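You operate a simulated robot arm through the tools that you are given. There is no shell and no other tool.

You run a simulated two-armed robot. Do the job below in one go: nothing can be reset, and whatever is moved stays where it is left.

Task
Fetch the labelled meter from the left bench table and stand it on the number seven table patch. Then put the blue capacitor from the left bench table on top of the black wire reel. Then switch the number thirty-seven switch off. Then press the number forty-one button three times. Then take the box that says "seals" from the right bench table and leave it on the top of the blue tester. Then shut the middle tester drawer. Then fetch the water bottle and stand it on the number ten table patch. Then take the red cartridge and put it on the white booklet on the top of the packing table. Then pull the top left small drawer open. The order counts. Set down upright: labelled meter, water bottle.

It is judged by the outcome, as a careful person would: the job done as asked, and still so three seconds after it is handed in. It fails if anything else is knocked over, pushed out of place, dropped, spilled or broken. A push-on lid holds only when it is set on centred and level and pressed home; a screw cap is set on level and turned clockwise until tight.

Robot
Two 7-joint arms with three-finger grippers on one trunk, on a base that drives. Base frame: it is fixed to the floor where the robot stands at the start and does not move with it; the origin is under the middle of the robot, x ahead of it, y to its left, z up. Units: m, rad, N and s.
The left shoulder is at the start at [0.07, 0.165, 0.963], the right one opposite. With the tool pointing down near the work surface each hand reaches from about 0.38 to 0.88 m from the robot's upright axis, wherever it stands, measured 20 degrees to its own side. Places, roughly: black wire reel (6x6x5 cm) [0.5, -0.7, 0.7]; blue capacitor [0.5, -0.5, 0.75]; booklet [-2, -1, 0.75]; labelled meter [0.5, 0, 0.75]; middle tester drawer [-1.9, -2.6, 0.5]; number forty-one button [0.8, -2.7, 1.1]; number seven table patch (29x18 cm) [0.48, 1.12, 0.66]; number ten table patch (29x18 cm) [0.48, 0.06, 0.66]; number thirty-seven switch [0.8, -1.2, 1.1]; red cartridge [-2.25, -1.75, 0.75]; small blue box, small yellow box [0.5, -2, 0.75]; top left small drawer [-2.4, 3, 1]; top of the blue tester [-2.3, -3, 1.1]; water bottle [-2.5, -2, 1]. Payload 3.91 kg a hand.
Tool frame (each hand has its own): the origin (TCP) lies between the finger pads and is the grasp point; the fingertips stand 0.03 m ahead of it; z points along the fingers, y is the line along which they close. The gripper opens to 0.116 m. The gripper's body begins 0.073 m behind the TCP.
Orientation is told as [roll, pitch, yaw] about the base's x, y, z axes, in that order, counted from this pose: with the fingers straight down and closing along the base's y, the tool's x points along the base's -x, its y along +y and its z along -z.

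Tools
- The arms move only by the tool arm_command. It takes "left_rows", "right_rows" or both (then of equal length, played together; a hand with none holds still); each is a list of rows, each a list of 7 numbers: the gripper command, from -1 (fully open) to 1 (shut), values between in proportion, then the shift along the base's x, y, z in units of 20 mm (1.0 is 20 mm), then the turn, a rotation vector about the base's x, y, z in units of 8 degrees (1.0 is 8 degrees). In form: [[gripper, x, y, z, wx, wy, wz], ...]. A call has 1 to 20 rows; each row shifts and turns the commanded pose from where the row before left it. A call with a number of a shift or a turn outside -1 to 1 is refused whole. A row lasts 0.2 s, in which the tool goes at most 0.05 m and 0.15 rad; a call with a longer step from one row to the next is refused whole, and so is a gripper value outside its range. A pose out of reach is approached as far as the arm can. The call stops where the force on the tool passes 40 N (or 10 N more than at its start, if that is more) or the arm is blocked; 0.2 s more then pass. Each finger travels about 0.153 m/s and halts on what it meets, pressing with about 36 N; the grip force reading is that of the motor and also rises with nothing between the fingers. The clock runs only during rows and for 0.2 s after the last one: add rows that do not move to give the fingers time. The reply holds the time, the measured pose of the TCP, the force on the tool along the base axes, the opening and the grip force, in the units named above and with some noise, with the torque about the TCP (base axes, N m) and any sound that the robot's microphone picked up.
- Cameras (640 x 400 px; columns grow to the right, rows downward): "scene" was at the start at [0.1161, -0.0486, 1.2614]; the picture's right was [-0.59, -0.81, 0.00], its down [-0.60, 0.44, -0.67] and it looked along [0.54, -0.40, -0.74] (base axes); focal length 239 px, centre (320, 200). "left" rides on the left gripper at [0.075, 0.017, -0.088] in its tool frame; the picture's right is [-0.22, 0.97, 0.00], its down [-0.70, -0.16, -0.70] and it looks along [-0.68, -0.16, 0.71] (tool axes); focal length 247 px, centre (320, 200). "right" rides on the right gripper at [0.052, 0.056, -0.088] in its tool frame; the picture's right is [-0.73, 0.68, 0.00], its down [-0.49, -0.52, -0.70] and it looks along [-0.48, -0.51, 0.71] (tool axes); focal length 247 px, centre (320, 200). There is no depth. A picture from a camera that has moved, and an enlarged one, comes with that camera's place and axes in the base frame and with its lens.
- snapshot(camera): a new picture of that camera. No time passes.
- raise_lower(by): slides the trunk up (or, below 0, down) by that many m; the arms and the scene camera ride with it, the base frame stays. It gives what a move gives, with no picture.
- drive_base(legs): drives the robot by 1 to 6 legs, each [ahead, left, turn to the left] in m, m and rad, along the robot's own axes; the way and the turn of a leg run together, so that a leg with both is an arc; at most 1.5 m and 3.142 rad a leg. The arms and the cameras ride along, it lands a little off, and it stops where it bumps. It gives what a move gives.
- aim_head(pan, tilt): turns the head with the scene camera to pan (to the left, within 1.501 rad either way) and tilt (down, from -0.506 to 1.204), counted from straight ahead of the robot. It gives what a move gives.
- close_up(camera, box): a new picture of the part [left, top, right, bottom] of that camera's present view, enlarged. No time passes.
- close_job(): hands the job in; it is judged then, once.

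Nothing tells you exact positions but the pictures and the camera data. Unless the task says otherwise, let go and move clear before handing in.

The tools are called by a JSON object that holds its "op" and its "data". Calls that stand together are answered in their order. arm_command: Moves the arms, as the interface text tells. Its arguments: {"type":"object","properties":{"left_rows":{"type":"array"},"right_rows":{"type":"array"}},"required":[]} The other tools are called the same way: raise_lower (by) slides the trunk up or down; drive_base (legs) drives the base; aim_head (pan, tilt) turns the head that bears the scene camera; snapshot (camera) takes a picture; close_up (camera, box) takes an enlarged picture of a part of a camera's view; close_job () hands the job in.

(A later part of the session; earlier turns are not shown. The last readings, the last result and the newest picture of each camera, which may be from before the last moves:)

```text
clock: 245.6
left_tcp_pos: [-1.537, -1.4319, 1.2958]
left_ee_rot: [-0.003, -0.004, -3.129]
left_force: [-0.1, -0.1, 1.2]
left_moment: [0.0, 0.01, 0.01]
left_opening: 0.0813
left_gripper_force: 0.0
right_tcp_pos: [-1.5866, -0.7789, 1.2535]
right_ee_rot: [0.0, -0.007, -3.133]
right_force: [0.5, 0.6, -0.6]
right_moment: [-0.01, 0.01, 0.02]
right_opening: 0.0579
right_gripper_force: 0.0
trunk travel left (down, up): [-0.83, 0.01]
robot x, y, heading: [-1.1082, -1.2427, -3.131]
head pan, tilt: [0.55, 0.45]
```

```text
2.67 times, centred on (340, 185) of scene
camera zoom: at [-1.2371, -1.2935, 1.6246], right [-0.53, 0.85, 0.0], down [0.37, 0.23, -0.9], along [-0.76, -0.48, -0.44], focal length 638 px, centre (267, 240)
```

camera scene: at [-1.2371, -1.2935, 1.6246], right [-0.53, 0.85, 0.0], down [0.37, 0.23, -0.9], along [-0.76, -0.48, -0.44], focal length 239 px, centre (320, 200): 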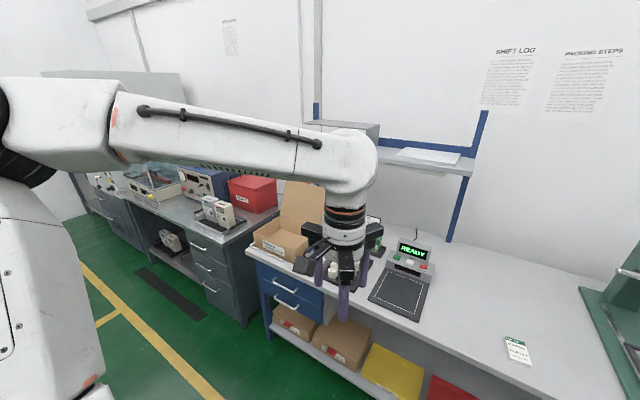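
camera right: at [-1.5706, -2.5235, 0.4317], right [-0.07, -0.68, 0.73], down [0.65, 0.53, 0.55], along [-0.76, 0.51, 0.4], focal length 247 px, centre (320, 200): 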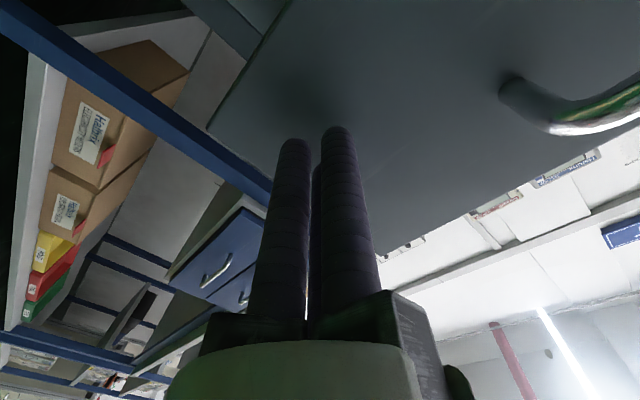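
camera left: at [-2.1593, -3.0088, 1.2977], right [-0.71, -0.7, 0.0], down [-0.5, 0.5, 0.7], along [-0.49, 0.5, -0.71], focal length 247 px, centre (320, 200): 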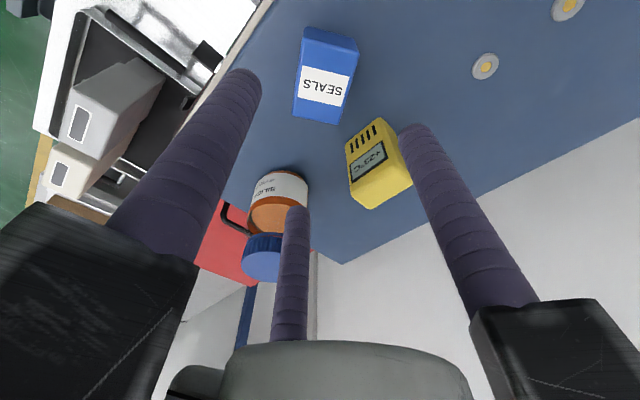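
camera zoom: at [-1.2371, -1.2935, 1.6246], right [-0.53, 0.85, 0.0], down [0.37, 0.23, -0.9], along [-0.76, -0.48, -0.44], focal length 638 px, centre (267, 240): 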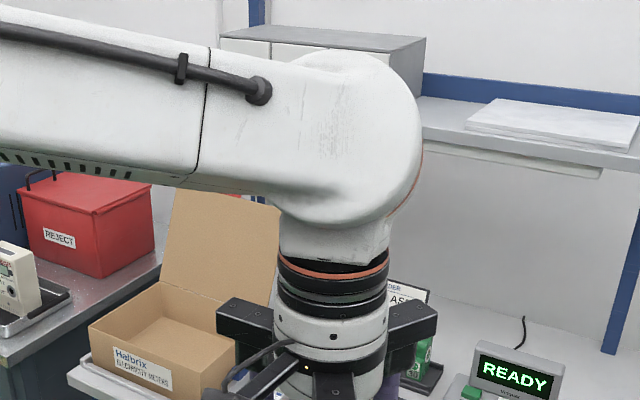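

{"op": "drive_base", "data": {"legs": [[0, 0, 0.65]]}}

{"op": "aim_head", "data": {"pan": -0.1, "tilt": 0.4}}

{"op": "snapshot", "data": {"camera": "scene"}}

{"op": "close_up", "data": {"camera": "scene", "box": [240, 110, 440, 260]}}

```text
clock: 247.8
left_tcp_pos: [-1.3356, -1.6494, 1.2971]
left_ee_rot: [-0.002, -0.004, -2.482]
left_force: [-0.7, -0.1, -0.2]
left_moment: [0.01, 0.0, -0.03]
left_opening: 0.0814
left_gripper_force: 0.0
right_tcp_pos: [-1.7695, -1.159, 1.2545]
right_ee_rot: [-0.001, -0.007, -2.486]
right_force: [0.2, 0.4, 0.4]
right_moment: [0.01, 0.01, 0.0]
right_opening: 0.058
right_gripper_force: 0.1
trunk travel left (down, up): [-0.83, 0.01]
robot x, y, heading: [-1.1103, -1.243, -2.486]
head pan, tilt: [0.55, 0.45]
```

```text
clock: 248.8
left_tcp_pos: [-1.3352, -1.649, 1.2965]
left_ee_rot: [-0.005, -0.005, -2.481]
left_force: [-0.2, 0.4, -0.2]
left_moment: [0.03, 0.03, -0.01]
left_opening: 0.0811
left_gripper_force: 0.0
right_tcp_pos: [-1.7698, -1.1598, 1.2531]
right_ee_rot: [0.0, -0.005, -2.485]
right_force: [0.1, -0.5, 0.1]
right_moment: [-0.01, -0.02, 0.01]
right_opening: 0.058
right_gripper_force: 0.0
trunk travel left (down, up): [-0.83, 0.01]
robot x, y, heading: [-1.1125, -1.24, -2.482]
head pan, tilt: [-0.099, 0.4]
```

```text
taken
camera scene: at [-1.2273, -1.3239, 1.6292], right [-0.53, 0.85, 0.0], down [0.33, 0.21, -0.92], along [-0.78, -0.49, -0.39], focal length 239 px, centre (320, 200)
```

scene: 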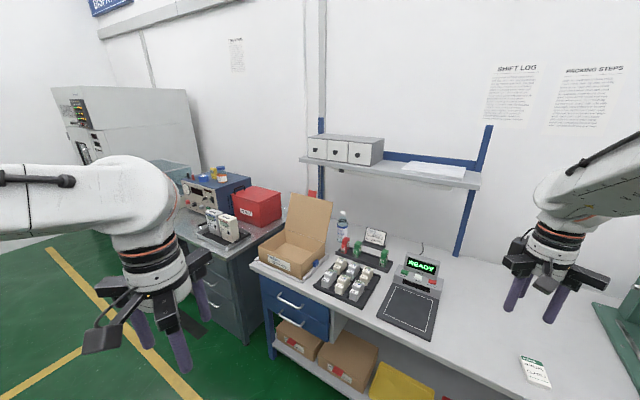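

```text
2.67 times, centred on (340, 185) of scene
camera zoom: at [-1.2273, -1.3239, 1.6292], right [-0.53, 0.85, 0.0], down [0.33, 0.21, -0.92], along [-0.78, -0.49, -0.39], focal length 638 px, centre (267, 240)
```

zoom: 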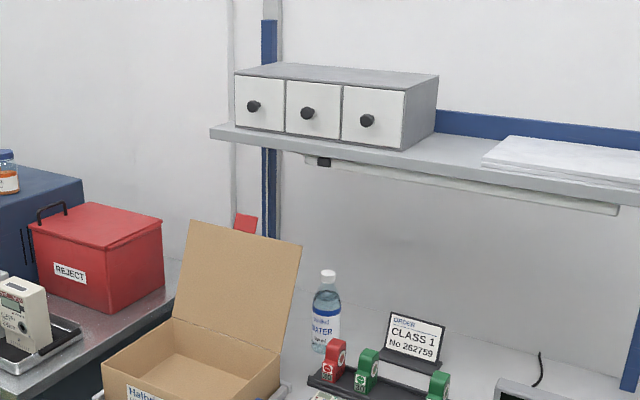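

Now the water bottle (white cap, "WATER" label) is visible right behind the red cartridge, right of the lid edge. I'll zoom in for its exact place.

{"op": "close_up", "data": {"camera": "scene", "box": [310, 195, 430, 285]}}

{"op": "raise_lower", "data": {"by": -0.38}}

{"op": "close_up", "data": {"camera": "scene", "box": [310, 135, 430, 225]}}

```text
4.44 times, centred on (370, 240) of scene
camera zoom: at [-1.2273, -1.3239, 1.6292], right [-0.53, 0.85, 0.0], down [0.33, 0.21, -0.92], along [-0.78, -0.49, -0.39], focal length 1064 px, centre (98, 22)
```

zoom: 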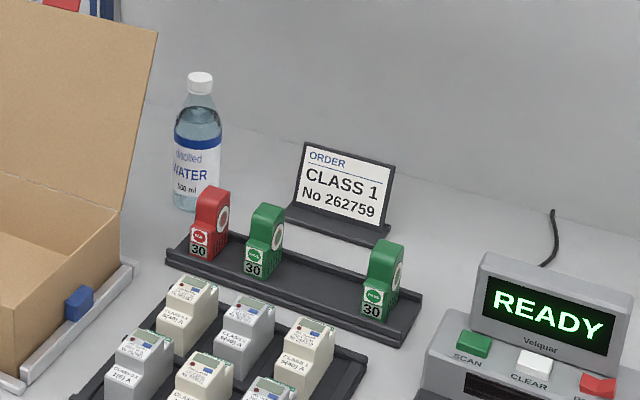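

```text
clock: 252.5
left_tcp_pos: [-1.3346, -1.6488, 0.9175]
left_ee_rot: [-0.005, -0.006, -2.482]
left_force: [-0.8, -0.5, -0.5]
left_moment: [0.01, 0.03, -0.01]
left_opening: 0.0814
left_gripper_force: 0.1
right_tcp_pos: [-1.7697, -1.1592, 0.8736]
right_ee_rot: [0.0, -0.007, -2.486]
right_force: [-0.1, 0.4, -0.4]
right_moment: [-0.01, -0.02, -0.01]
right_opening: 0.0579
right_gripper_force: 0.0
trunk travel left (down, up): [-0.45, 0.39]
robot x, y, heading: [-1.1117, -1.2415, -2.481]
head pan, tilt: [-0.099, 0.4]
```

```text
4.44 times, centred on (370, 180) of scene
camera zoom: at [-1.2271, -1.3238, 1.2493], right [-0.53, 0.85, 0.0], down [0.33, 0.21, -0.92], along [-0.78, -0.49, -0.39], focal length 1064 px, centre (98, 289)
```

zoom: 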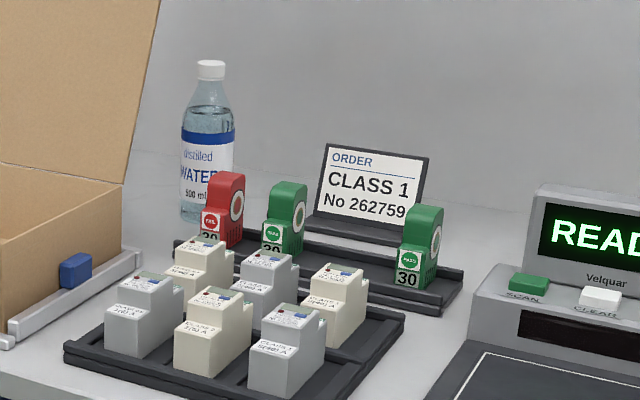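

{"op": "snapshot", "data": {"camera": "scene"}}

{"op": "close_up", "data": {"camera": "scene", "box": [280, 50, 480, 200]}}

```text
taken
camera scene: at [-1.2271, -1.3238, 1.2493], right [-0.53, 0.85, 0.0], down [0.33, 0.21, -0.92], along [-0.78, -0.49, -0.39], focal length 239 px, centre (320, 200)
```

scene: 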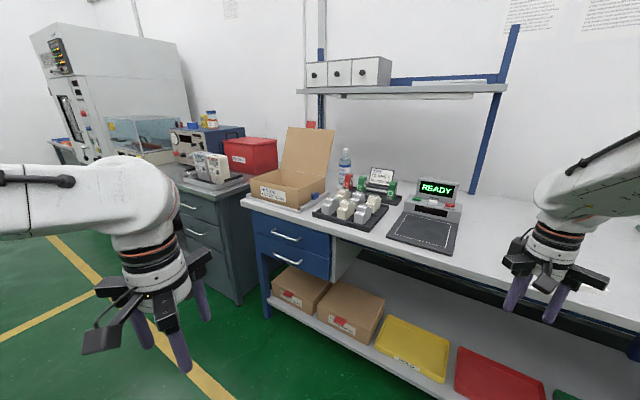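

```text
2.67 times, centred on (380, 125) of scene
camera zoom: at [-1.2271, -1.3238, 1.2493], right [-0.53, 0.85, 0.0], down [0.33, 0.21, -0.92], along [-0.78, -0.49, -0.39], focal length 638 px, centre (160, 400)
```

zoom: 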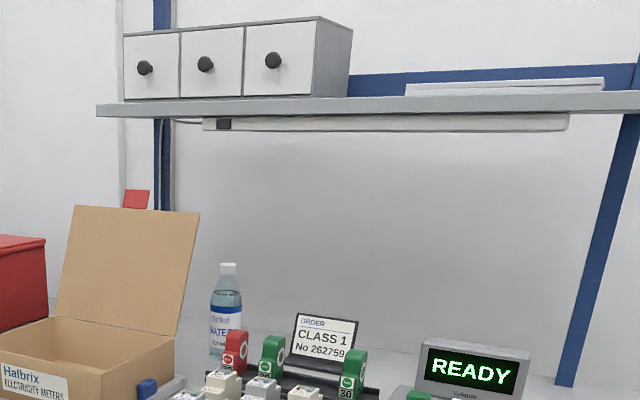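

The bottle stands at about [-2.416, -1.905], 6.5 cm wide, cap top at z≈0.993; the shelf above starts at x≈-2.385. I'll stand in front of it with the right arm on its right, raise the trunk, and grip it from above with the hand leaning slightly towards me so the wrist stays clear of the shelf.

{"op": "raise_lower", "data": {"by": 0.25}}

{"op": "drive_base", "data": {"legs": [[0, 0, -0.66], [0, 0.91, 0], [0.38, 0, 0]]}}

{"op": "aim_head", "data": {"pan": -0.3, "tilt": 0.5}}

{"op": "snapshot", "data": {"camera": "scene"}}

{"op": "snapshot", "data": {"camera": "right"}}

```text
clock: 255.1
left_tcp_pos: [-1.3348, -1.6496, 1.1666]
left_ee_rot: [-0.002, -0.006, -2.484]
left_force: [0.0, 0.8, 0.0]
left_moment: [-0.01, 0.05, -0.02]
left_opening: 0.081
left_gripper_force: 0.0
right_tcp_pos: [-1.77, -1.1596, 1.1239]
right_ee_rot: [0.0, -0.006, -2.486]
right_force: [-0.2, 0.8, 0.5]
right_moment: [0.02, -0.02, 0.03]
right_opening: 0.0579
right_gripper_force: 0.1
trunk travel left (down, up): [-0.7, 0.14]
robot x, y, heading: [-1.1137, -1.245, -2.481]
head pan, tilt: [-0.099, 0.4]
```

```text
clock: 263.7
left_tcp_pos: [-1.9172, -2.3418, 1.1663]
left_ee_rot: [-0.004, -0.007, -3.139]
left_force: [0.4, 0.7, -0.7]
left_moment: [-0.02, 0.02, 0.02]
left_opening: 0.0811
left_gripper_force: 0.1
right_tcp_pos: [-1.961, -1.689, 1.1236]
right_ee_rot: [0.0, -0.008, 3.14]
right_force: [0.0, 0.5, 0.3]
right_moment: [0.02, -0.02, 0.02]
right_opening: 0.058
right_gripper_force: 0.1
trunk travel left (down, up): [-0.7, 0.14]
robot x, y, heading: [-1.493, -2.156, -3.139]
head pan, tilt: [-0.099, 0.4]
```

```text
clock: 264.4
left_tcp_pos: [-1.919, -2.3412, 1.1657]
left_ee_rot: [-0.004, -0.005, -3.14]
left_force: [-0.2, -0.4, -0.1]
left_moment: [-0.04, -0.04, -0.02]
left_opening: 0.0812
left_gripper_force: 0.0
right_tcp_pos: [-1.9629, -1.6888, 1.124]
right_ee_rot: [0.001, -0.006, 3.141]
right_force: [0.0, -0.1, 0.3]
right_moment: [0.0, 0.01, -0.01]
right_opening: 0.058
right_gripper_force: 0.0
trunk travel left (down, up): [-0.7, 0.14]
robot x, y, heading: [-1.491, -2.156, -3.141]
head pan, tilt: [-0.3, 0.499]
```

```text
taken
camera scene: at [-1.6272, -2.132, 1.4901], right [0.29, 0.96, 0.0], down [0.46, -0.14, -0.88], along [-0.84, 0.26, -0.48], focal length 239 px, centre (320, 200)
```

scene: 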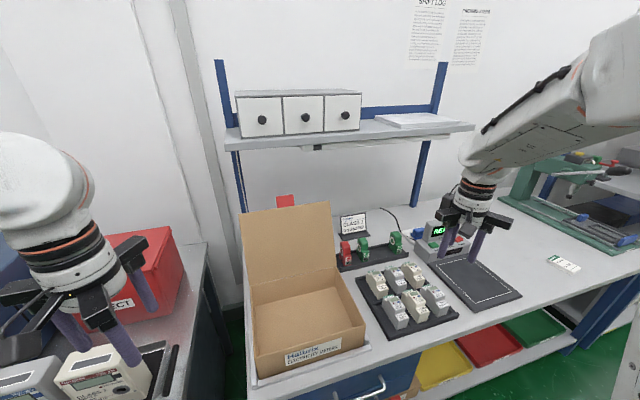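

```text
taken
camera right: at [-1.9089, -1.7445, 1.2122], right [-0.73, -0.68, 0.0], down [-0.48, 0.52, 0.7], along [-0.48, 0.51, -0.71], focal length 247 px, centre (320, 200)
```

right: 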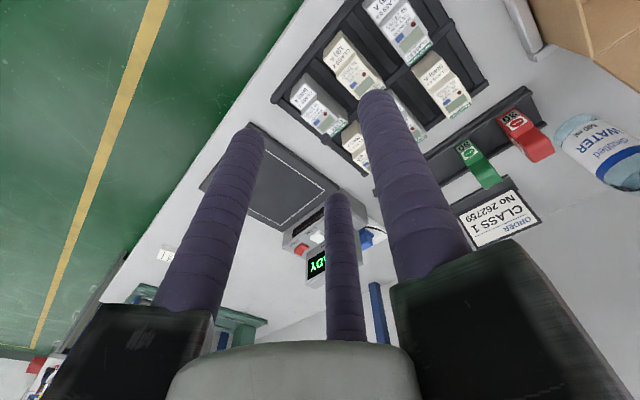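

Going straight down would bring the wrist into the shelf, so I'll slide onto the bottle sideways: with the hand leaning 15° towards me at TCP z≈0.94, the bottle passes through the gap between two open fingers. First a small step closer.

{"op": "drive_base", "data": {"legs": [[0.06, -0.05, 0]]}}

{"op": "arm_command", "data": {"right_rows": [[-1, -1, -0.4, 0, 0, 0.2, 0], [-1, -1, -0.4, 0, 0, 0.2, 0], [-1, -1, -0.4, 0, 0, 0.2, 0], [-1, -1, -0.4, 0, 0, 0.2, 0], [-1, -1, -0.4, 0, 0, 0.2, 0], [-1, -1, -0.4, 0, 0, 0.2, 0], [-1, -1, -0.4, 0, 0, 0.2, 0], [-1, -1, -0.4, 0, 0, 0.2, 0], [-1, -1, -0.4, 0, 0, 0.2, 0], [-1, -0.8, -0.4, 0, 0, 0.1, 0], [-1, 0, 0, 0, 0, 0, 0]]}}

{"op": "snapshot", "data": {"camera": "right"}}

{"op": "snapshot", "data": {"camera": "scene"}}

```text
clock: 265.4
left_tcp_pos: [-1.976, -2.294, 1.1676]
left_ee_rot: [-0.004, -0.007, -3.139]
left_force: [-0.1, -0.2, -0.3]
left_moment: [0.01, 0.0, 0.04]
left_opening: 0.0812
left_gripper_force: 0.0
right_tcp_pos: [-2.0209, -1.6411, 1.1258]
right_ee_rot: [-0.001, -0.007, 3.138]
right_force: [-0.2, -0.1, 0.1]
right_moment: [0.03, -0.04, 0.02]
right_opening: 0.0582
right_gripper_force: 0.0
trunk travel left (down, up): [-0.7, 0.14]
robot x, y, heading: [-1.5484, -2.1066, -3.142]
head pan, tilt: [-0.3, 0.499]
```

```text
clock: 267.8
left_tcp_pos: [-1.9767, -2.2931, 1.1668]
left_ee_rot: [-0.002, -0.007, -3.139]
left_force: [-0.7, -0.1, 0.1]
left_moment: [0.05, 0.01, -0.03]
left_opening: 0.0811
left_gripper_force: 0.1
right_tcp_pos: [-2.2171, -1.719, 1.124]
right_ee_rot: [0.0, -0.275, 3.14]
right_force: [0.3, -0.4, -0.4]
right_moment: [0.0, 0.04, 0.0]
right_opening: 0.1159
right_gripper_force: 0.0
trunk travel left (down, up): [-0.7, 0.14]
robot x, y, heading: [-1.5542, -2.1109, -3.138]
head pan, tilt: [-0.3, 0.499]
```

```text
taken
camera right: at [-2.1428, -1.7751, 1.1958], right [-0.71, -0.68, 0.2], down [-0.28, 0.52, 0.8], along [-0.65, 0.51, -0.56], focal length 247 px, centre (320, 200)
```

right: 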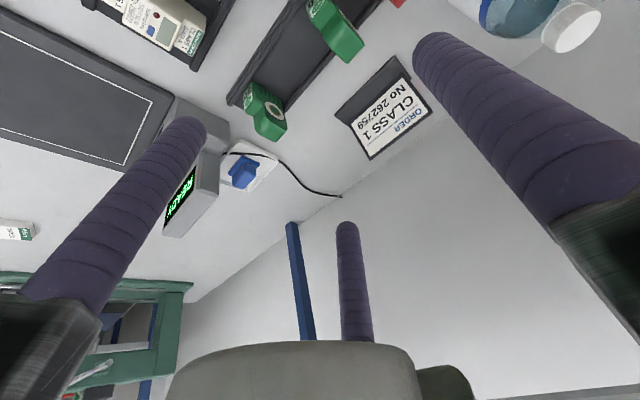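

```text
taken
camera scene: at [-1.6854, -2.0825, 1.4902], right [0.29, 0.96, 0.0], down [0.46, -0.14, -0.88], along [-0.84, 0.26, -0.48], focal length 239 px, centre (320, 200)
```

scene: 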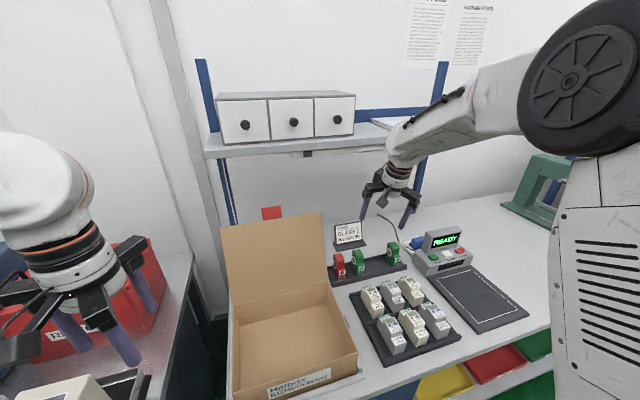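

{"op": "arm_command", "data": {"right_rows": [[-1, 0, 0, 0, 0, 0, 1], [-1, 0, 0, 0, 0, 0, 1], [-1, 0, 0, 0, 0, 0, 1], [-1, 0, 0, 0, 0, 0, 1], [-1, 0, 0, 0, 0, 0, 1], [-1, 0, 0, 0, 0, 0, 1], [-1, 0, 0, 0, 0, 0, 0]]}}

{"op": "snapshot", "data": {"camera": "right"}}

```text
clock: 269.4
left_tcp_pos: [-1.9768, -2.2934, 1.1666]
left_ee_rot: [-0.004, -0.007, -3.139]
left_force: [-0.3, 0.5, -0.2]
left_moment: [0.0, 0.0, 0.05]
left_opening: 0.0813
left_gripper_force: 0.2
right_tcp_pos: [-2.2183, -1.7202, 1.1249]
right_ee_rot: [0.0, -0.271, -2.304]
right_force: [-0.5, 0.1, 0.8]
right_moment: [0.01, 0.05, 0.0]
right_opening: 0.1162
right_gripper_force: 0.0
trunk travel left (down, up): [-0.7, 0.14]
robot x, y, heading: [-1.5483, -2.1083, -3.141]
head pan, tilt: [-0.3, 0.499]
```

```text
taken
camera right: at [-2.1255, -1.7019, 1.1957], right [0.03, -0.98, 0.2], down [-0.58, 0.14, 0.8], along [-0.82, -0.14, -0.56], focal length 247 px, centre (320, 200)
```

right: 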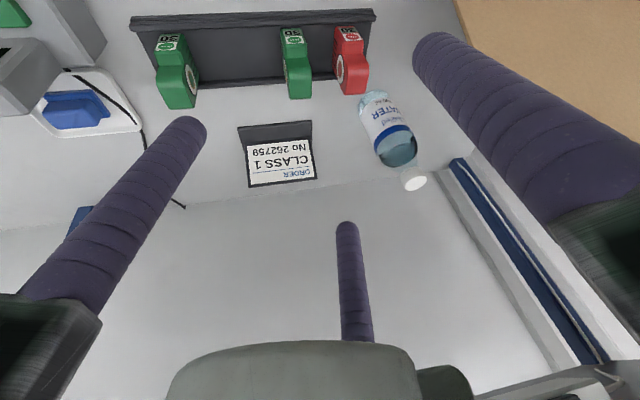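

{"op": "close_up", "data": {"camera": "right", "box": [320, 20, 480, 220]}}

```text
2.00 times, centred on (400, 120) of right
camera zoom: at [-2.1255, -1.7019, 1.1957], right [0.03, -0.98, 0.2], down [-0.58, 0.14, 0.8], along [-0.82, -0.14, -0.56], focal length 494 px, centre (160, 360)
```

zoom: 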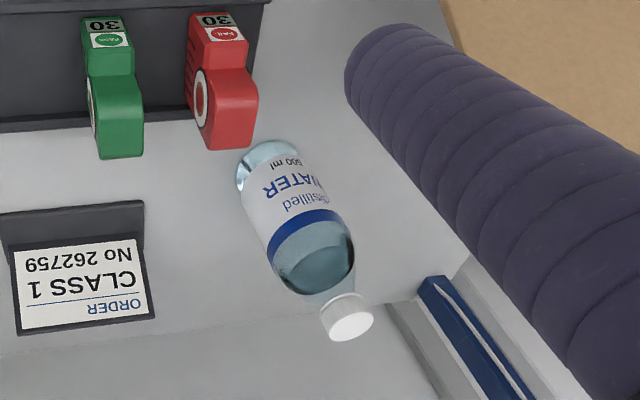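

The wrist camera puts the bottle axis at [-2.404, -1.898]. Turning the hand back and moving to the start point to its right front, then lowering.

{"op": "arm_command", "data": {"right_rows": [[-1, -0.6, -0.9, 0, 0, 0, -1], [-1, -0.6, -0.9, 0, 0, 0, -1], [-1, -0.6, -0.9, 0, 0, 0, -1], [-1, -0.6, -0.9, 0, 0, 0, -1], [-1, -0.6, -0.9, 0, 0, 0, -1], [-1, -0.6, -0.9, 0, 0, 0, -1], [-1, -0.5, -0.5, 0, 0, 0, 0], [-1, 0, 0, 0, 0, 0, 0]]}}

{"op": "snapshot", "data": {"camera": "scene"}}

{"op": "snapshot", "data": {"camera": "right"}}

```text
clock: 271.2
left_tcp_pos: [-1.9771, -2.2929, 1.166]
left_ee_rot: [-0.006, -0.008, -3.141]
left_force: [0.3, -0.4, -0.1]
left_moment: [0.0, 0.0, 0.0]
left_opening: 0.081
left_gripper_force: 0.2
right_tcp_pos: [-2.2996, -1.8398, 1.1238]
right_ee_rot: [0.001, -0.271, 3.14]
right_force: [-0.7, -0.3, -1.1]
right_moment: [0.01, -0.04, -0.01]
right_opening: 0.1161
right_gripper_force: 0.1
trunk travel left (down, up): [-0.7, 0.14]
robot x, y, heading: [-1.551, -2.1077, -3.14]
head pan, tilt: [-0.3, 0.499]
```

```text
taken
camera scene: at [-1.6859, -2.0836, 1.4901], right [0.29, 0.96, 0.0], down [0.46, -0.14, -0.88], along [-0.84, 0.26, -0.48], focal length 239 px, centre (320, 200)
```

scene: 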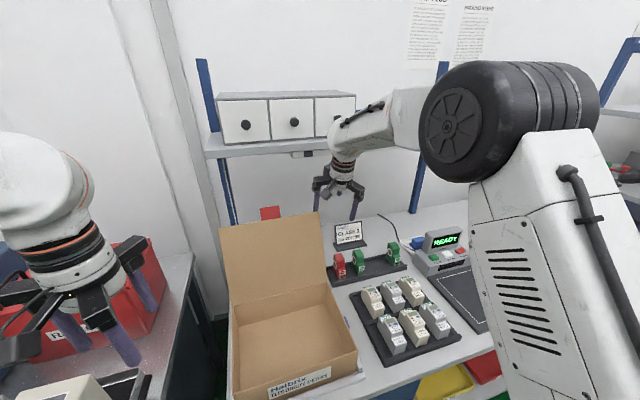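

```text
taken
camera right: at [-2.2253, -1.8955, 1.1958], right [-0.71, -0.68, 0.2], down [-0.28, 0.52, 0.8], along [-0.65, 0.51, -0.56], focal length 247 px, centre (320, 200)
```

right: 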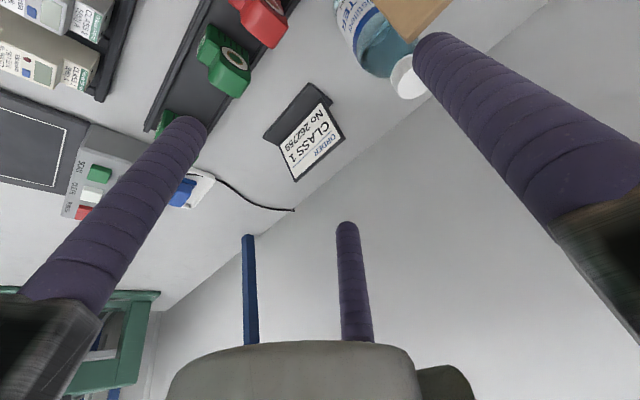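

The wrist camera would foul the lid on that path, so instead I'll go in from the right side (along -y) with the finger gap facing the bottle: shift right, turn the hand 60° about its axis, lower, go back under the shelf's front, then slide onto the bottle.

{"op": "arm_command", "data": {"right_rows": [[-1, 0, 0.5, 0, 0.2522, 0, 0.9028], [-1, 0, 0.5, 0, 0.2522, 0, 0.9028], [-1, 0, 0.5, 0, 0.2522, 0, 0.9028], [-1, 0, 0.5, 0, 0.2522, 0, 0.9028], [-1, 0, 0.5, 0, 0.2522, 0, 0.9028], [-1, 0, 0.4, 0, 0.2522, 0, 0.9028], [-1, 0, 0.3, 0, 0.2522, 0, 0.9028], [-1, 0, 0.3, 0, 0.2522, 0, 0.9028], [-1, 0, 0, 0, 0, 0, 0]]}}

{"op": "snapshot", "data": {"camera": "right"}}

{"op": "snapshot", "data": {"camera": "scene"}}

```text
clock: 273.2
left_tcp_pos: [-1.9768, -2.2938, 1.1673]
left_ee_rot: [-0.003, -0.007, -3.14]
left_force: [0.6, 0.2, 0.9]
left_moment: [-0.01, -0.02, -0.02]
left_opening: 0.081
left_gripper_force: 0.0
right_tcp_pos: [-2.3001, -1.7688, 1.1247]
right_ee_rot: [-0.237, -0.135, -2.078]
right_force: [-0.8, 0.3, 0.8]
right_moment: [-0.02, 0.03, -0.01]
right_opening: 0.1163
right_gripper_force: 0.1
trunk travel left (down, up): [-0.7, 0.14]
robot x, y, heading: [-1.5493, -2.1074, -3.142]
head pan, tilt: [-0.3, 0.499]
```

```text
taken
camera right: at [-2.2034, -1.7502, 1.1898], right [0.22, -0.97, -0.06], down [-0.48, -0.16, 0.86], along [-0.85, -0.16, -0.51], focal length 247 px, centre (320, 200)
```

right: 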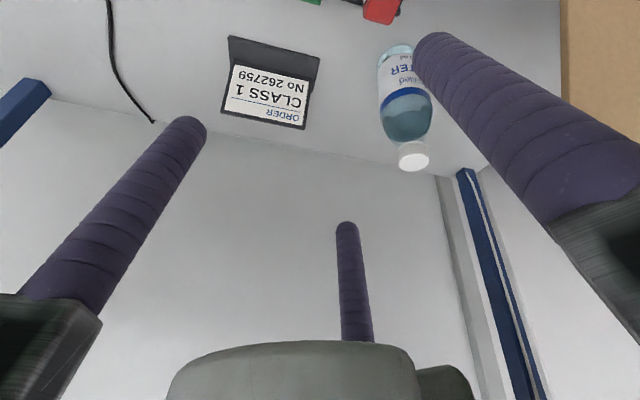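

```text
taken
camera scene: at [-1.6859, -2.083, 1.4901], right [0.29, 0.96, 0.0], down [0.46, -0.14, -0.88], along [-0.84, 0.26, -0.48], focal length 239 px, centre (320, 200)
```

scene: 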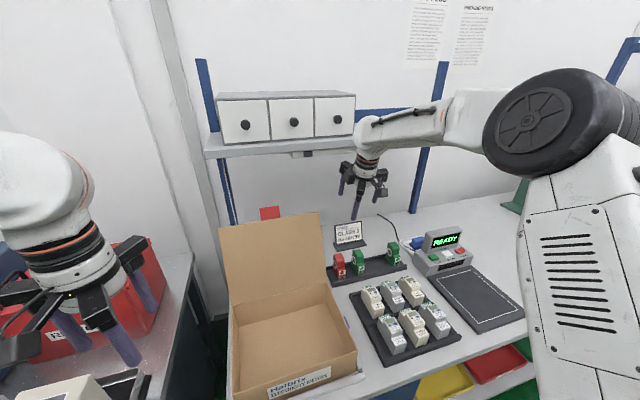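

{"op": "arm_command", "data": {"right_rows": [[-1, 0, 0, -1, 0, 0, 0], [-1, 0, 0, -1, 0, 0, 0], [-1, 0, 0, -1, 0, 0, 0], [-1, 0, 0, -1, 0, 0, 0], [-1, 0, 0, -1, 0, 0, 0], [-1, 0, 0, -1, 0, 0, 0], [-1, 0, 0, -1, 0, 0, 0], [-1, 0, 0, -1, 0, 0, 0], [-1, 0, 0, -0.6, 0, 0, 0], [-1, 0, 0, 0, 0, 0, 0]]}}

{"op": "snapshot", "data": {"camera": "right"}}

{"op": "close_up", "data": {"camera": "scene", "box": [300, 130, 460, 280]}}

```text
clock: 275.4
left_tcp_pos: [-1.9774, -2.2932, 1.1673]
left_ee_rot: [-0.003, -0.006, -3.141]
left_force: [-0.3, -0.5, 0.8]
left_moment: [0.02, 0.0, 0.03]
left_opening: 0.0811
left_gripper_force: 0.0
right_tcp_pos: [-2.3002, -1.7684, 0.9515]
right_ee_rot: [-0.237, -0.134, -2.08]
right_force: [-0.5, 0.2, 1.5]
right_moment: [0.01, 0.0, -0.01]
right_opening: 0.116
right_gripper_force: 0.0
trunk travel left (down, up): [-0.7, 0.14]
robot x, y, heading: [-1.5481, -2.1097, -3.137]
head pan, tilt: [-0.3, 0.499]
```

```text
taken
camera right: at [-2.203, -1.7504, 1.0172], right [0.21, -0.97, -0.06], down [-0.48, -0.16, 0.86], along [-0.85, -0.15, -0.5], focal length 247 px, centre (320, 200)
```

right: 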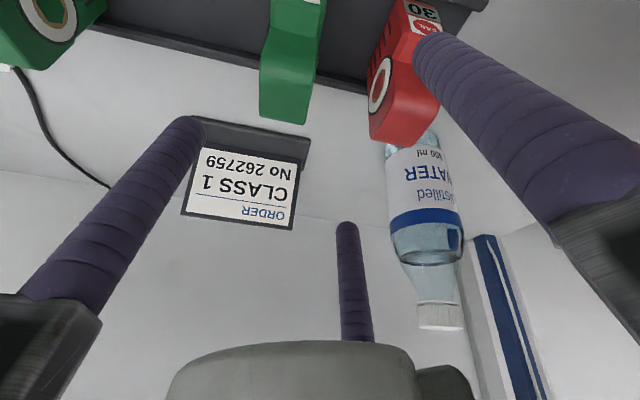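

```text
2.67 times, centred on (380, 205) of scene
camera zoom: at [-1.6856, -2.0828, 1.4901], right [0.29, 0.96, 0.0], down [0.46, -0.14, -0.88], along [-0.84, 0.26, -0.48], focal length 638 px, centre (160, 187)
```

zoom: 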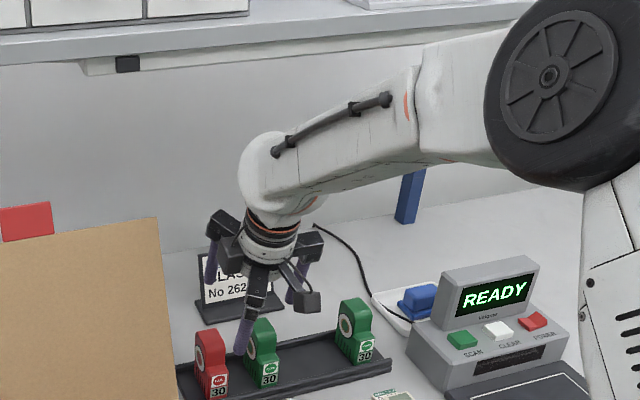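

{"op": "arm_command", "data": {"right_rows": [[-1, -0.8, 0, -0.05, 0, 0, 0], [-1, -0.8, 0, -0.05, 0, 0, 0], [-1, -0.8, 0, -0.05, 0, 0, 0], [-1, -0.8, 0, -0.05, 0, 0, 0], [-1, -0.8, 0, -0.05, 0, 0, 0], [-1, -0.8, 0, 0, 0, 0, 0], [-1, -0.32, 0, 0, 0, 0, 0], [-1, 0, 0, 0, 0, 0, 0]]}}

{"op": "snapshot", "data": {"camera": "right"}}

{"op": "close_up", "data": {"camera": "scene", "box": [260, 120, 440, 280]}}

```text
clock: 277.2
left_tcp_pos: [-1.9763, -2.2934, 1.1673]
left_ee_rot: [-0.004, -0.007, -3.139]
left_force: [-0.5, -0.2, 0.2]
left_moment: [-0.01, -0.01, 0.02]
left_opening: 0.0814
left_gripper_force: 0.1
right_tcp_pos: [-2.402, -1.7675, 0.9474]
right_ee_rot: [-0.237, -0.133, -2.082]
right_force: [-0.9, 0.4, -0.2]
right_moment: [-0.01, -0.02, -0.01]
right_opening: 0.1161
right_gripper_force: 0.0
trunk travel left (down, up): [-0.7, 0.14]
robot x, y, heading: [-1.5482, -2.1063, -3.137]
head pan, tilt: [-0.3, 0.499]
```

```text
taken
camera right: at [-2.3055, -1.7506, 1.0125], right [0.21, -0.97, -0.06], down [-0.48, -0.16, 0.86], along [-0.85, -0.15, -0.5], focal length 247 px, centre (320, 200)
```

right: 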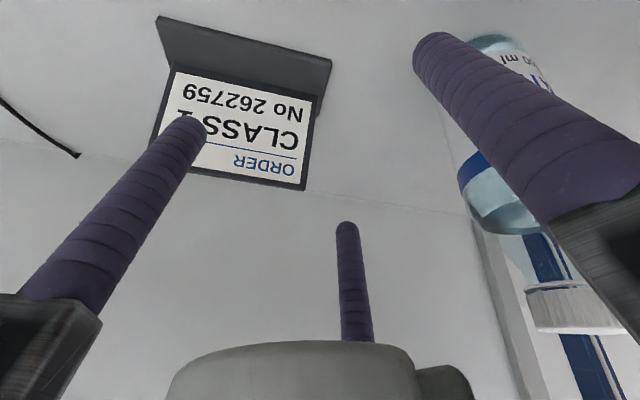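

```text
2.50 times, centred on (350, 200) of scene
camera zoom: at [-1.6857, -2.0827, 1.4901], right [0.29, 0.96, 0.0], down [0.46, -0.14, -0.88], along [-0.84, 0.26, -0.48], focal length 598 px, centre (245, 200)
```

zoom: 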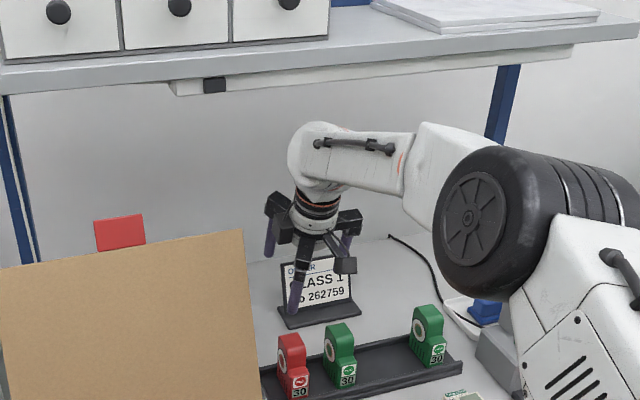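

{"op": "arm_command", "data": {"right_rows": [[-1, 0.25, -0.6, 0, 0, 0, 0], [-1, 0, -0.8, 0, 0, 0, 0], [-1, 0, -0.8, 0, 0, 0, 0], [-1, 0, 0, 0, 0, 0, 0]]}}

{"op": "snapshot", "data": {"camera": "right"}}

{"op": "close_up", "data": {"camera": "scene", "box": [260, 120, 440, 280]}}

```text
clock: 278.2
left_tcp_pos: [-1.9768, -2.293, 1.1675]
left_ee_rot: [-0.003, -0.005, -3.139]
left_force: [0.3, 0.2, -0.3]
left_moment: [-0.02, -0.03, 0.0]
left_opening: 0.0811
left_gripper_force: 0.2
right_tcp_pos: [-2.3962, -1.8115, 0.947]
right_ee_rot: [-0.237, -0.136, -2.081]
right_force: [0.1, -0.2, -0.6]
right_moment: [0.0, 0.01, -0.02]
right_opening: 0.1159
right_gripper_force: 0.1
trunk travel left (down, up): [-0.7, 0.14]
robot x, y, heading: [-1.5513, -2.1052, -3.142]
head pan, tilt: [-0.3, 0.499]
```

```text
taken
camera right: at [-2.3003, -1.7943, 1.0124], right [0.21, -0.97, -0.06], down [-0.48, -0.16, 0.86], along [-0.85, -0.15, -0.5], focal length 247 px, centre (320, 200)
```

right: 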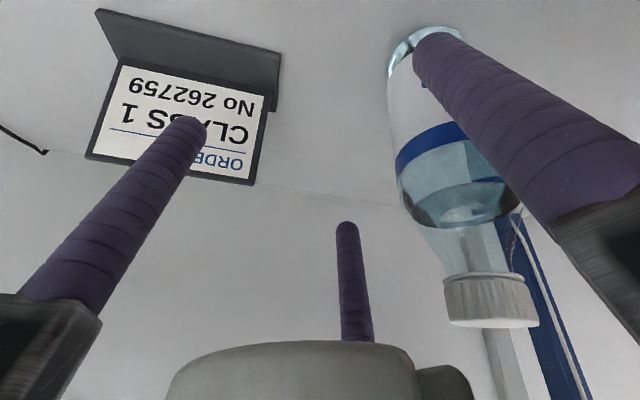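

```text
2.50 times, centred on (350, 200) of scene
camera zoom: at [-1.6857, -2.0824, 1.4901], right [0.29, 0.96, 0.0], down [0.46, -0.14, -0.88], along [-0.84, 0.26, -0.48], focal length 598 px, centre (245, 200)
```

zoom: 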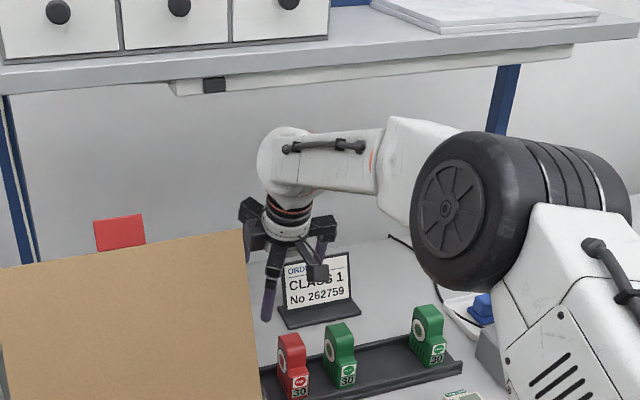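

{"op": "arm_command", "data": {"right_rows": [[-1, 0, -0.6, 0, 0, 0, 0], [-1, 0, -0.6, 0, 0, 0, 0], [-1, 0, -0.6, 0, 0, 0, 0], [-1, 0, 0, 0, 0, 0, 0]]}}

{"op": "snapshot", "data": {"camera": "right"}}

```text
clock: 279.2
left_tcp_pos: [-1.9766, -2.2926, 1.1669]
left_ee_rot: [-0.004, -0.008, -3.141]
left_force: [0.4, -0.5, -0.6]
left_moment: [0.01, -0.01, 0.01]
left_opening: 0.0809
left_gripper_force: 0.3
right_tcp_pos: [-2.398, -1.8479, 0.9466]
right_ee_rot: [-0.239, -0.133, -2.081]
right_force: [0.1, -0.3, -0.1]
right_moment: [0.0, 0.01, -0.01]
right_opening: 0.1159
right_gripper_force: 0.1
trunk travel left (down, up): [-0.7, 0.14]
robot x, y, heading: [-1.5548, -2.1088, -3.14]
head pan, tilt: [-0.3, 0.499]
```

```text
taken
camera right: at [-2.3005, -1.8303, 1.0125], right [0.21, -0.98, -0.06], down [-0.48, -0.16, 0.86], along [-0.85, -0.15, -0.5], focal length 247 px, centre (320, 200)
```

right: 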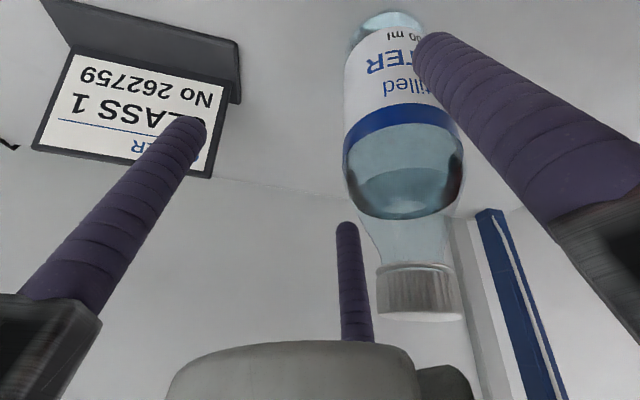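

{"op": "arm_command", "data": {"right_rows": [[-1, 0, -0.6, 0, 0, 0, 0], [-1, 0, -0.6, 0, 0, 0, 0], [-1, 0, -0.6, 0, 0, 0, 0], [-1, 0, -0.6, 0, 0, 0, 0], [-1, 0, 0, 0, 0, 0, 0]]}}

{"op": "snapshot", "data": {"camera": "right"}}

{"op": "close_up", "data": {"camera": "scene", "box": [240, 120, 400, 260]}}

```text
clock: 280.4
left_tcp_pos: [-1.977, -2.2928, 1.1673]
left_ee_rot: [-0.004, -0.007, -3.139]
left_force: [0.1, -0.3, -0.1]
left_moment: [-0.01, 0.0, 0.02]
left_opening: 0.0812
left_gripper_force: 0.2
right_tcp_pos: [-2.3975, -1.8954, 0.9466]
right_ee_rot: [-0.238, -0.135, -2.08]
right_force: [-0.6, 1.2, -0.3]
right_moment: [-0.01, 0.02, 0.03]
right_opening: 0.1159
right_gripper_force: 0.1
trunk travel left (down, up): [-0.7, 0.14]
robot x, y, heading: [-1.5526, -2.1108, -3.135]
head pan, tilt: [-0.3, 0.499]
```

```text
taken
camera right: at [-2.3003, -1.8783, 1.0121], right [0.21, -0.98, -0.06], down [-0.48, -0.16, 0.86], along [-0.85, -0.15, -0.5], focal length 247 px, centre (320, 200)
```

right: 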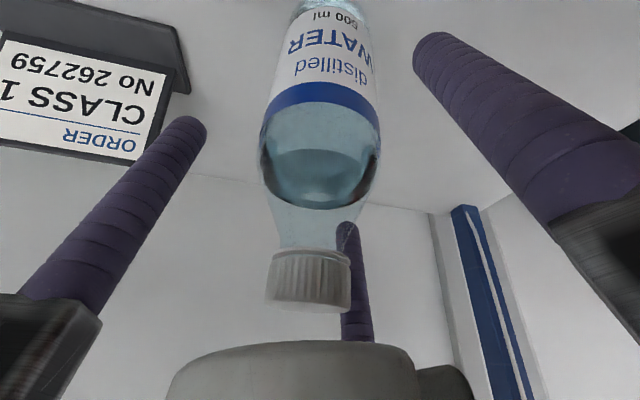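

```text
2.86 times, centred on (320, 190) of scene
camera zoom: at [-1.6859, -2.0823, 1.4901], right [0.29, 0.96, 0.0], down [0.46, -0.14, -0.88], along [-0.84, 0.26, -0.48], focal length 684 px, centre (320, 229)
```

zoom: 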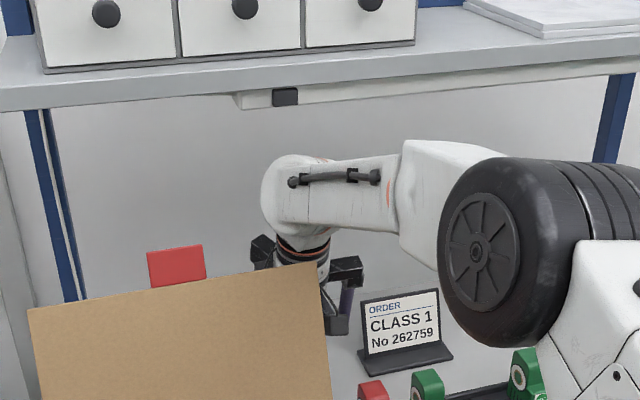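

The bottle is now centred between the fingers. Lowering slightly and closing gently.

{"op": "arm_command", "data": {"right_rows": [[-1, 0, 0, -0.25, 0, 0, 0], [-1, 0, 0, -0.25, 0, 0, 0], [-0.6, 0, 0, 0, 0, 0, 0], [-0.4, 0, 0, 0, 0, 0, 0], [-0.3, 0, 0, 0, 0, 0, 0], [-0.2, 0, 0, 0, 0, 0, 0], [-0.2, 0, 0, 0, 0, 0, 0]]}}

{"op": "snapshot", "data": {"camera": "right"}}

```text
clock: 282.0
left_tcp_pos: [-1.9767, -2.2923, 1.1672]
left_ee_rot: [-0.003, -0.007, -3.141]
left_force: [-1.6, 0.0, -0.6]
left_moment: [0.01, -0.02, 0.01]
left_opening: 0.0811
left_gripper_force: 0.0
right_tcp_pos: [-2.3977, -1.8966, 0.9382]
right_ee_rot: [-0.238, -0.134, -2.079]
right_force: [-1.5, -0.4, 1.4]
right_moment: [-0.05, 0.08, 0.03]
right_opening: 0.0706
right_gripper_force: 1.0
trunk travel left (down, up): [-0.7, 0.14]
robot x, y, heading: [-1.5509, -2.1073, -3.135]
head pan, tilt: [-0.3, 0.499]
```

```text
taken
camera right: at [-2.3006, -1.8787, 1.0025], right [0.21, -0.97, -0.06], down [-0.48, -0.16, 0.86], along [-0.85, -0.15, -0.5], focal length 247 px, centre (320, 200)
```

right: 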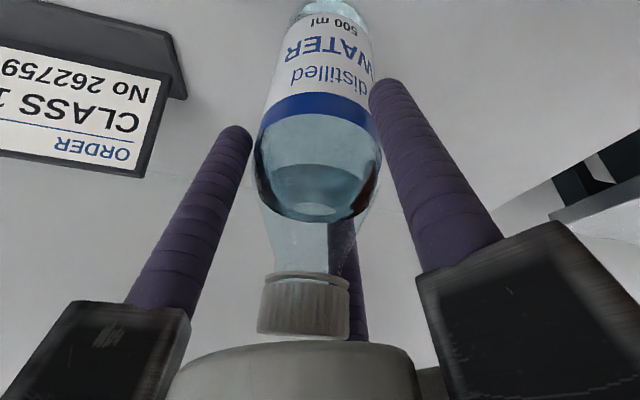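

{"op": "arm_command", "data": {"right_rows": [[-0.15, 0, 0, 0, 0, 0, 0], [-0.1, 0, 0, 0, 0, 0, 0], [-0.1, 0, 0, 0, 0, 0, 0]]}}

{"op": "snapshot", "data": {"camera": "right"}}

```text
clock: 282.8
left_tcp_pos: [-1.9767, -2.2926, 1.1668]
left_ee_rot: [-0.004, -0.007, -3.14]
left_force: [0.2, -0.4, -0.2]
left_moment: [0.05, 0.02, -0.02]
left_opening: 0.081
left_gripper_force: 0.1
right_tcp_pos: [-2.3968, -1.8961, 0.9371]
right_ee_rot: [-0.238, -0.135, -2.081]
right_force: [-1.9, 0.4, 1.8]
right_moment: [0.02, 0.11, 0.02]
right_opening: 0.0676
right_gripper_force: 3.8
trunk travel left (down, up): [-0.7, 0.14]
robot x, y, heading: [-1.5505, -2.11, -3.138]
head pan, tilt: [-0.3, 0.499]
```

```text
taken
camera right: at [-2.3005, -1.8786, 1.0026], right [0.21, -0.97, -0.06], down [-0.48, -0.16, 0.86], along [-0.85, -0.15, -0.5], focal length 247 px, centre (320, 200)
```

right: 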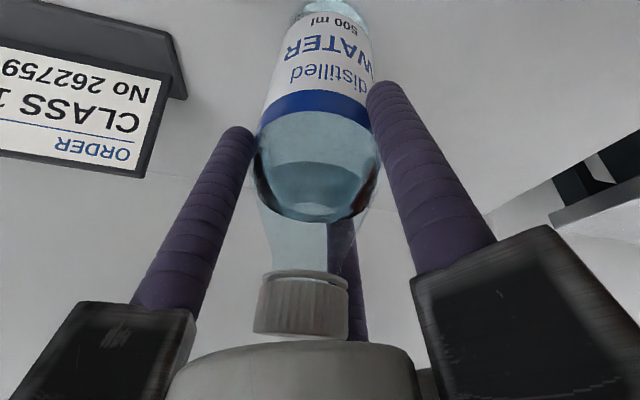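

{"op": "arm_command", "data": {"right_rows": [[0, 0, 0, 0, 0, 0, 0], [0.2, 0, 0, 0, 0, 0, 0], [0.2, 0, 0, 0, 0, 0, 0]]}}

{"op": "snapshot", "data": {"camera": "right"}}

```text
clock: 283.6
left_tcp_pos: [-1.9769, -2.2923, 1.1668]
left_ee_rot: [-0.004, -0.008, -3.139]
left_force: [0.0, 0.7, 0.4]
left_moment: [0.02, 0.0, -0.03]
left_opening: 0.081
left_gripper_force: 0.1
right_tcp_pos: [-2.397, -1.8954, 0.938]
right_ee_rot: [-0.237, -0.134, -2.08]
right_force: [-1.2, -0.2, 3.6]
right_moment: [0.03, 0.1, 0.0]
right_opening: 0.0663
right_gripper_force: 36.1
trunk travel left (down, up): [-0.7, 0.14]
robot x, y, heading: [-1.5458, -2.108, -3.14]
head pan, tilt: [-0.3, 0.499]
```

```text
taken
camera right: at [-2.3004, -1.8784, 1.0026], right [0.21, -0.98, -0.06], down [-0.48, -0.16, 0.86], along [-0.85, -0.15, -0.5], focal length 247 px, centre (320, 200)
```

right: 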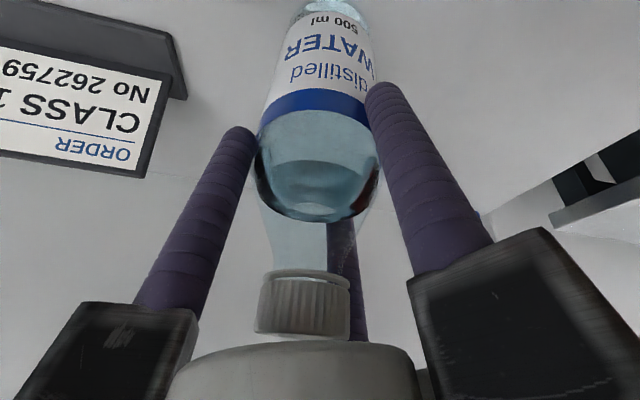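

Grip is at 36 N around the bottle. Lifting a few millimetres, sliding out from under the shelf edge, then lifting.

{"op": "arm_command", "data": {"right_rows": [[0.4, 0, 0, 0.2, 0, 0, 0], [0.4, 0, 0, 0.2, 0, 0, 0], [0.4, 0, 0, 0, 0, 0, 0]]}}

{"op": "snapshot", "data": {"camera": "right"}}

```text
clock: 284.4
left_tcp_pos: [-1.9773, -2.2926, 1.166]
left_ee_rot: [-0.004, -0.005, -3.14]
left_force: [-0.2, 0.3, 1.0]
left_moment: [-0.01, 0.01, 0.02]
left_opening: 0.0812
left_gripper_force: 0.0
right_tcp_pos: [-2.398, -1.896, 0.9443]
right_ee_rot: [-0.236, -0.134, -2.081]
right_force: [-0.1, -0.4, -4.2]
right_moment: [0.01, 0.01, 0.03]
right_opening: 0.0664
right_gripper_force: 36.1
trunk travel left (down, up): [-0.7, 0.14]
robot x, y, heading: [-1.5541, -2.1068, -3.141]
head pan, tilt: [-0.3, 0.499]
```

```text
taken
camera right: at [-2.3011, -1.8781, 1.0093], right [0.21, -0.97, -0.06], down [-0.48, -0.16, 0.86], along [-0.85, -0.15, -0.51], focal length 247 px, centre (320, 200)
```

right: 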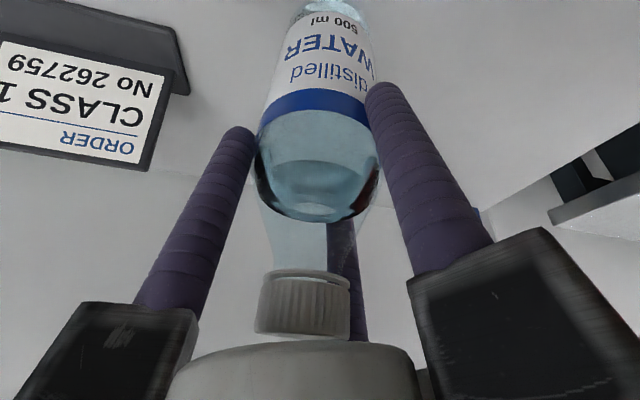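

{"op": "arm_command", "data": {"right_rows": [[0.4, 0.6, -0.1, 0, 0, 0, 0], [0.4, 0.7, -0.1, 0, 0, 0, 0], [0.4, 0.7, -0.1, 0, 0, 0, 0], [0.4, 0.7, -0.1, 0.1, 0, 0, 0], [0.4, 0.3, 0, 0.5, 0, 0, 0], [0.4, 0, 0, 0.8, 0, 0, 0], [0.4, 0, 0, 0.9, 0, 0, 0], [0.4, 0, 0, 0.9, 0, 0, 0], [0.4, 0, 0, 0, 0, 0, 0]]}}

{"op": "snapshot", "data": {"camera": "right"}}

{"op": "snapshot", "data": {"camera": "scene"}}

```text
clock: 286.4
left_tcp_pos: [-1.978, -2.291, 1.1672]
left_ee_rot: [-0.004, -0.004, -3.139]
left_force: [0.1, 0.1, 0.0]
left_moment: [-0.01, -0.01, -0.04]
left_opening: 0.0813
left_gripper_force: 0.0
right_tcp_pos: [-2.3375, -1.904, 1.0083]
right_ee_rot: [-0.235, -0.133, -2.079]
right_force: [0.1, -0.9, -5.3]
right_moment: [0.01, -0.05, 0.0]
right_opening: 0.0664
right_gripper_force: 35.9
trunk travel left (down, up): [-0.7, 0.14]
robot x, y, heading: [-1.5472, -2.1073, -3.137]
head pan, tilt: [-0.3, 0.499]
```

```text
taken
camera right: at [-2.2412, -1.8863, 1.0739], right [0.21, -0.98, -0.06], down [-0.48, -0.16, 0.86], along [-0.85, -0.15, -0.51], focal length 247 px, centre (320, 200)
```

right: 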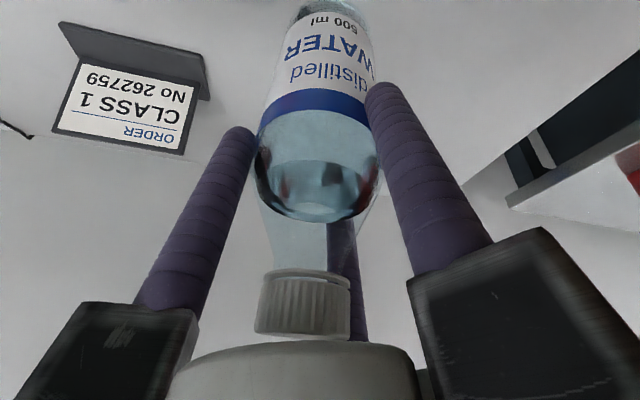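

```text
taken
camera scene: at [-1.6872, -2.0825, 1.4899], right [0.29, 0.96, 0.0], down [0.46, -0.14, -0.88], along [-0.84, 0.26, -0.48], focal length 239 px, centre (320, 200)
```

scene: 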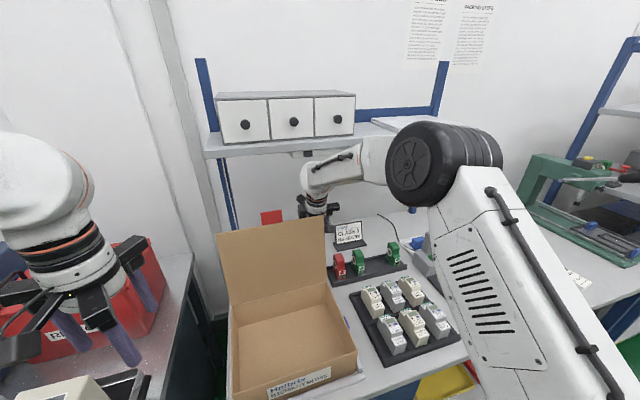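

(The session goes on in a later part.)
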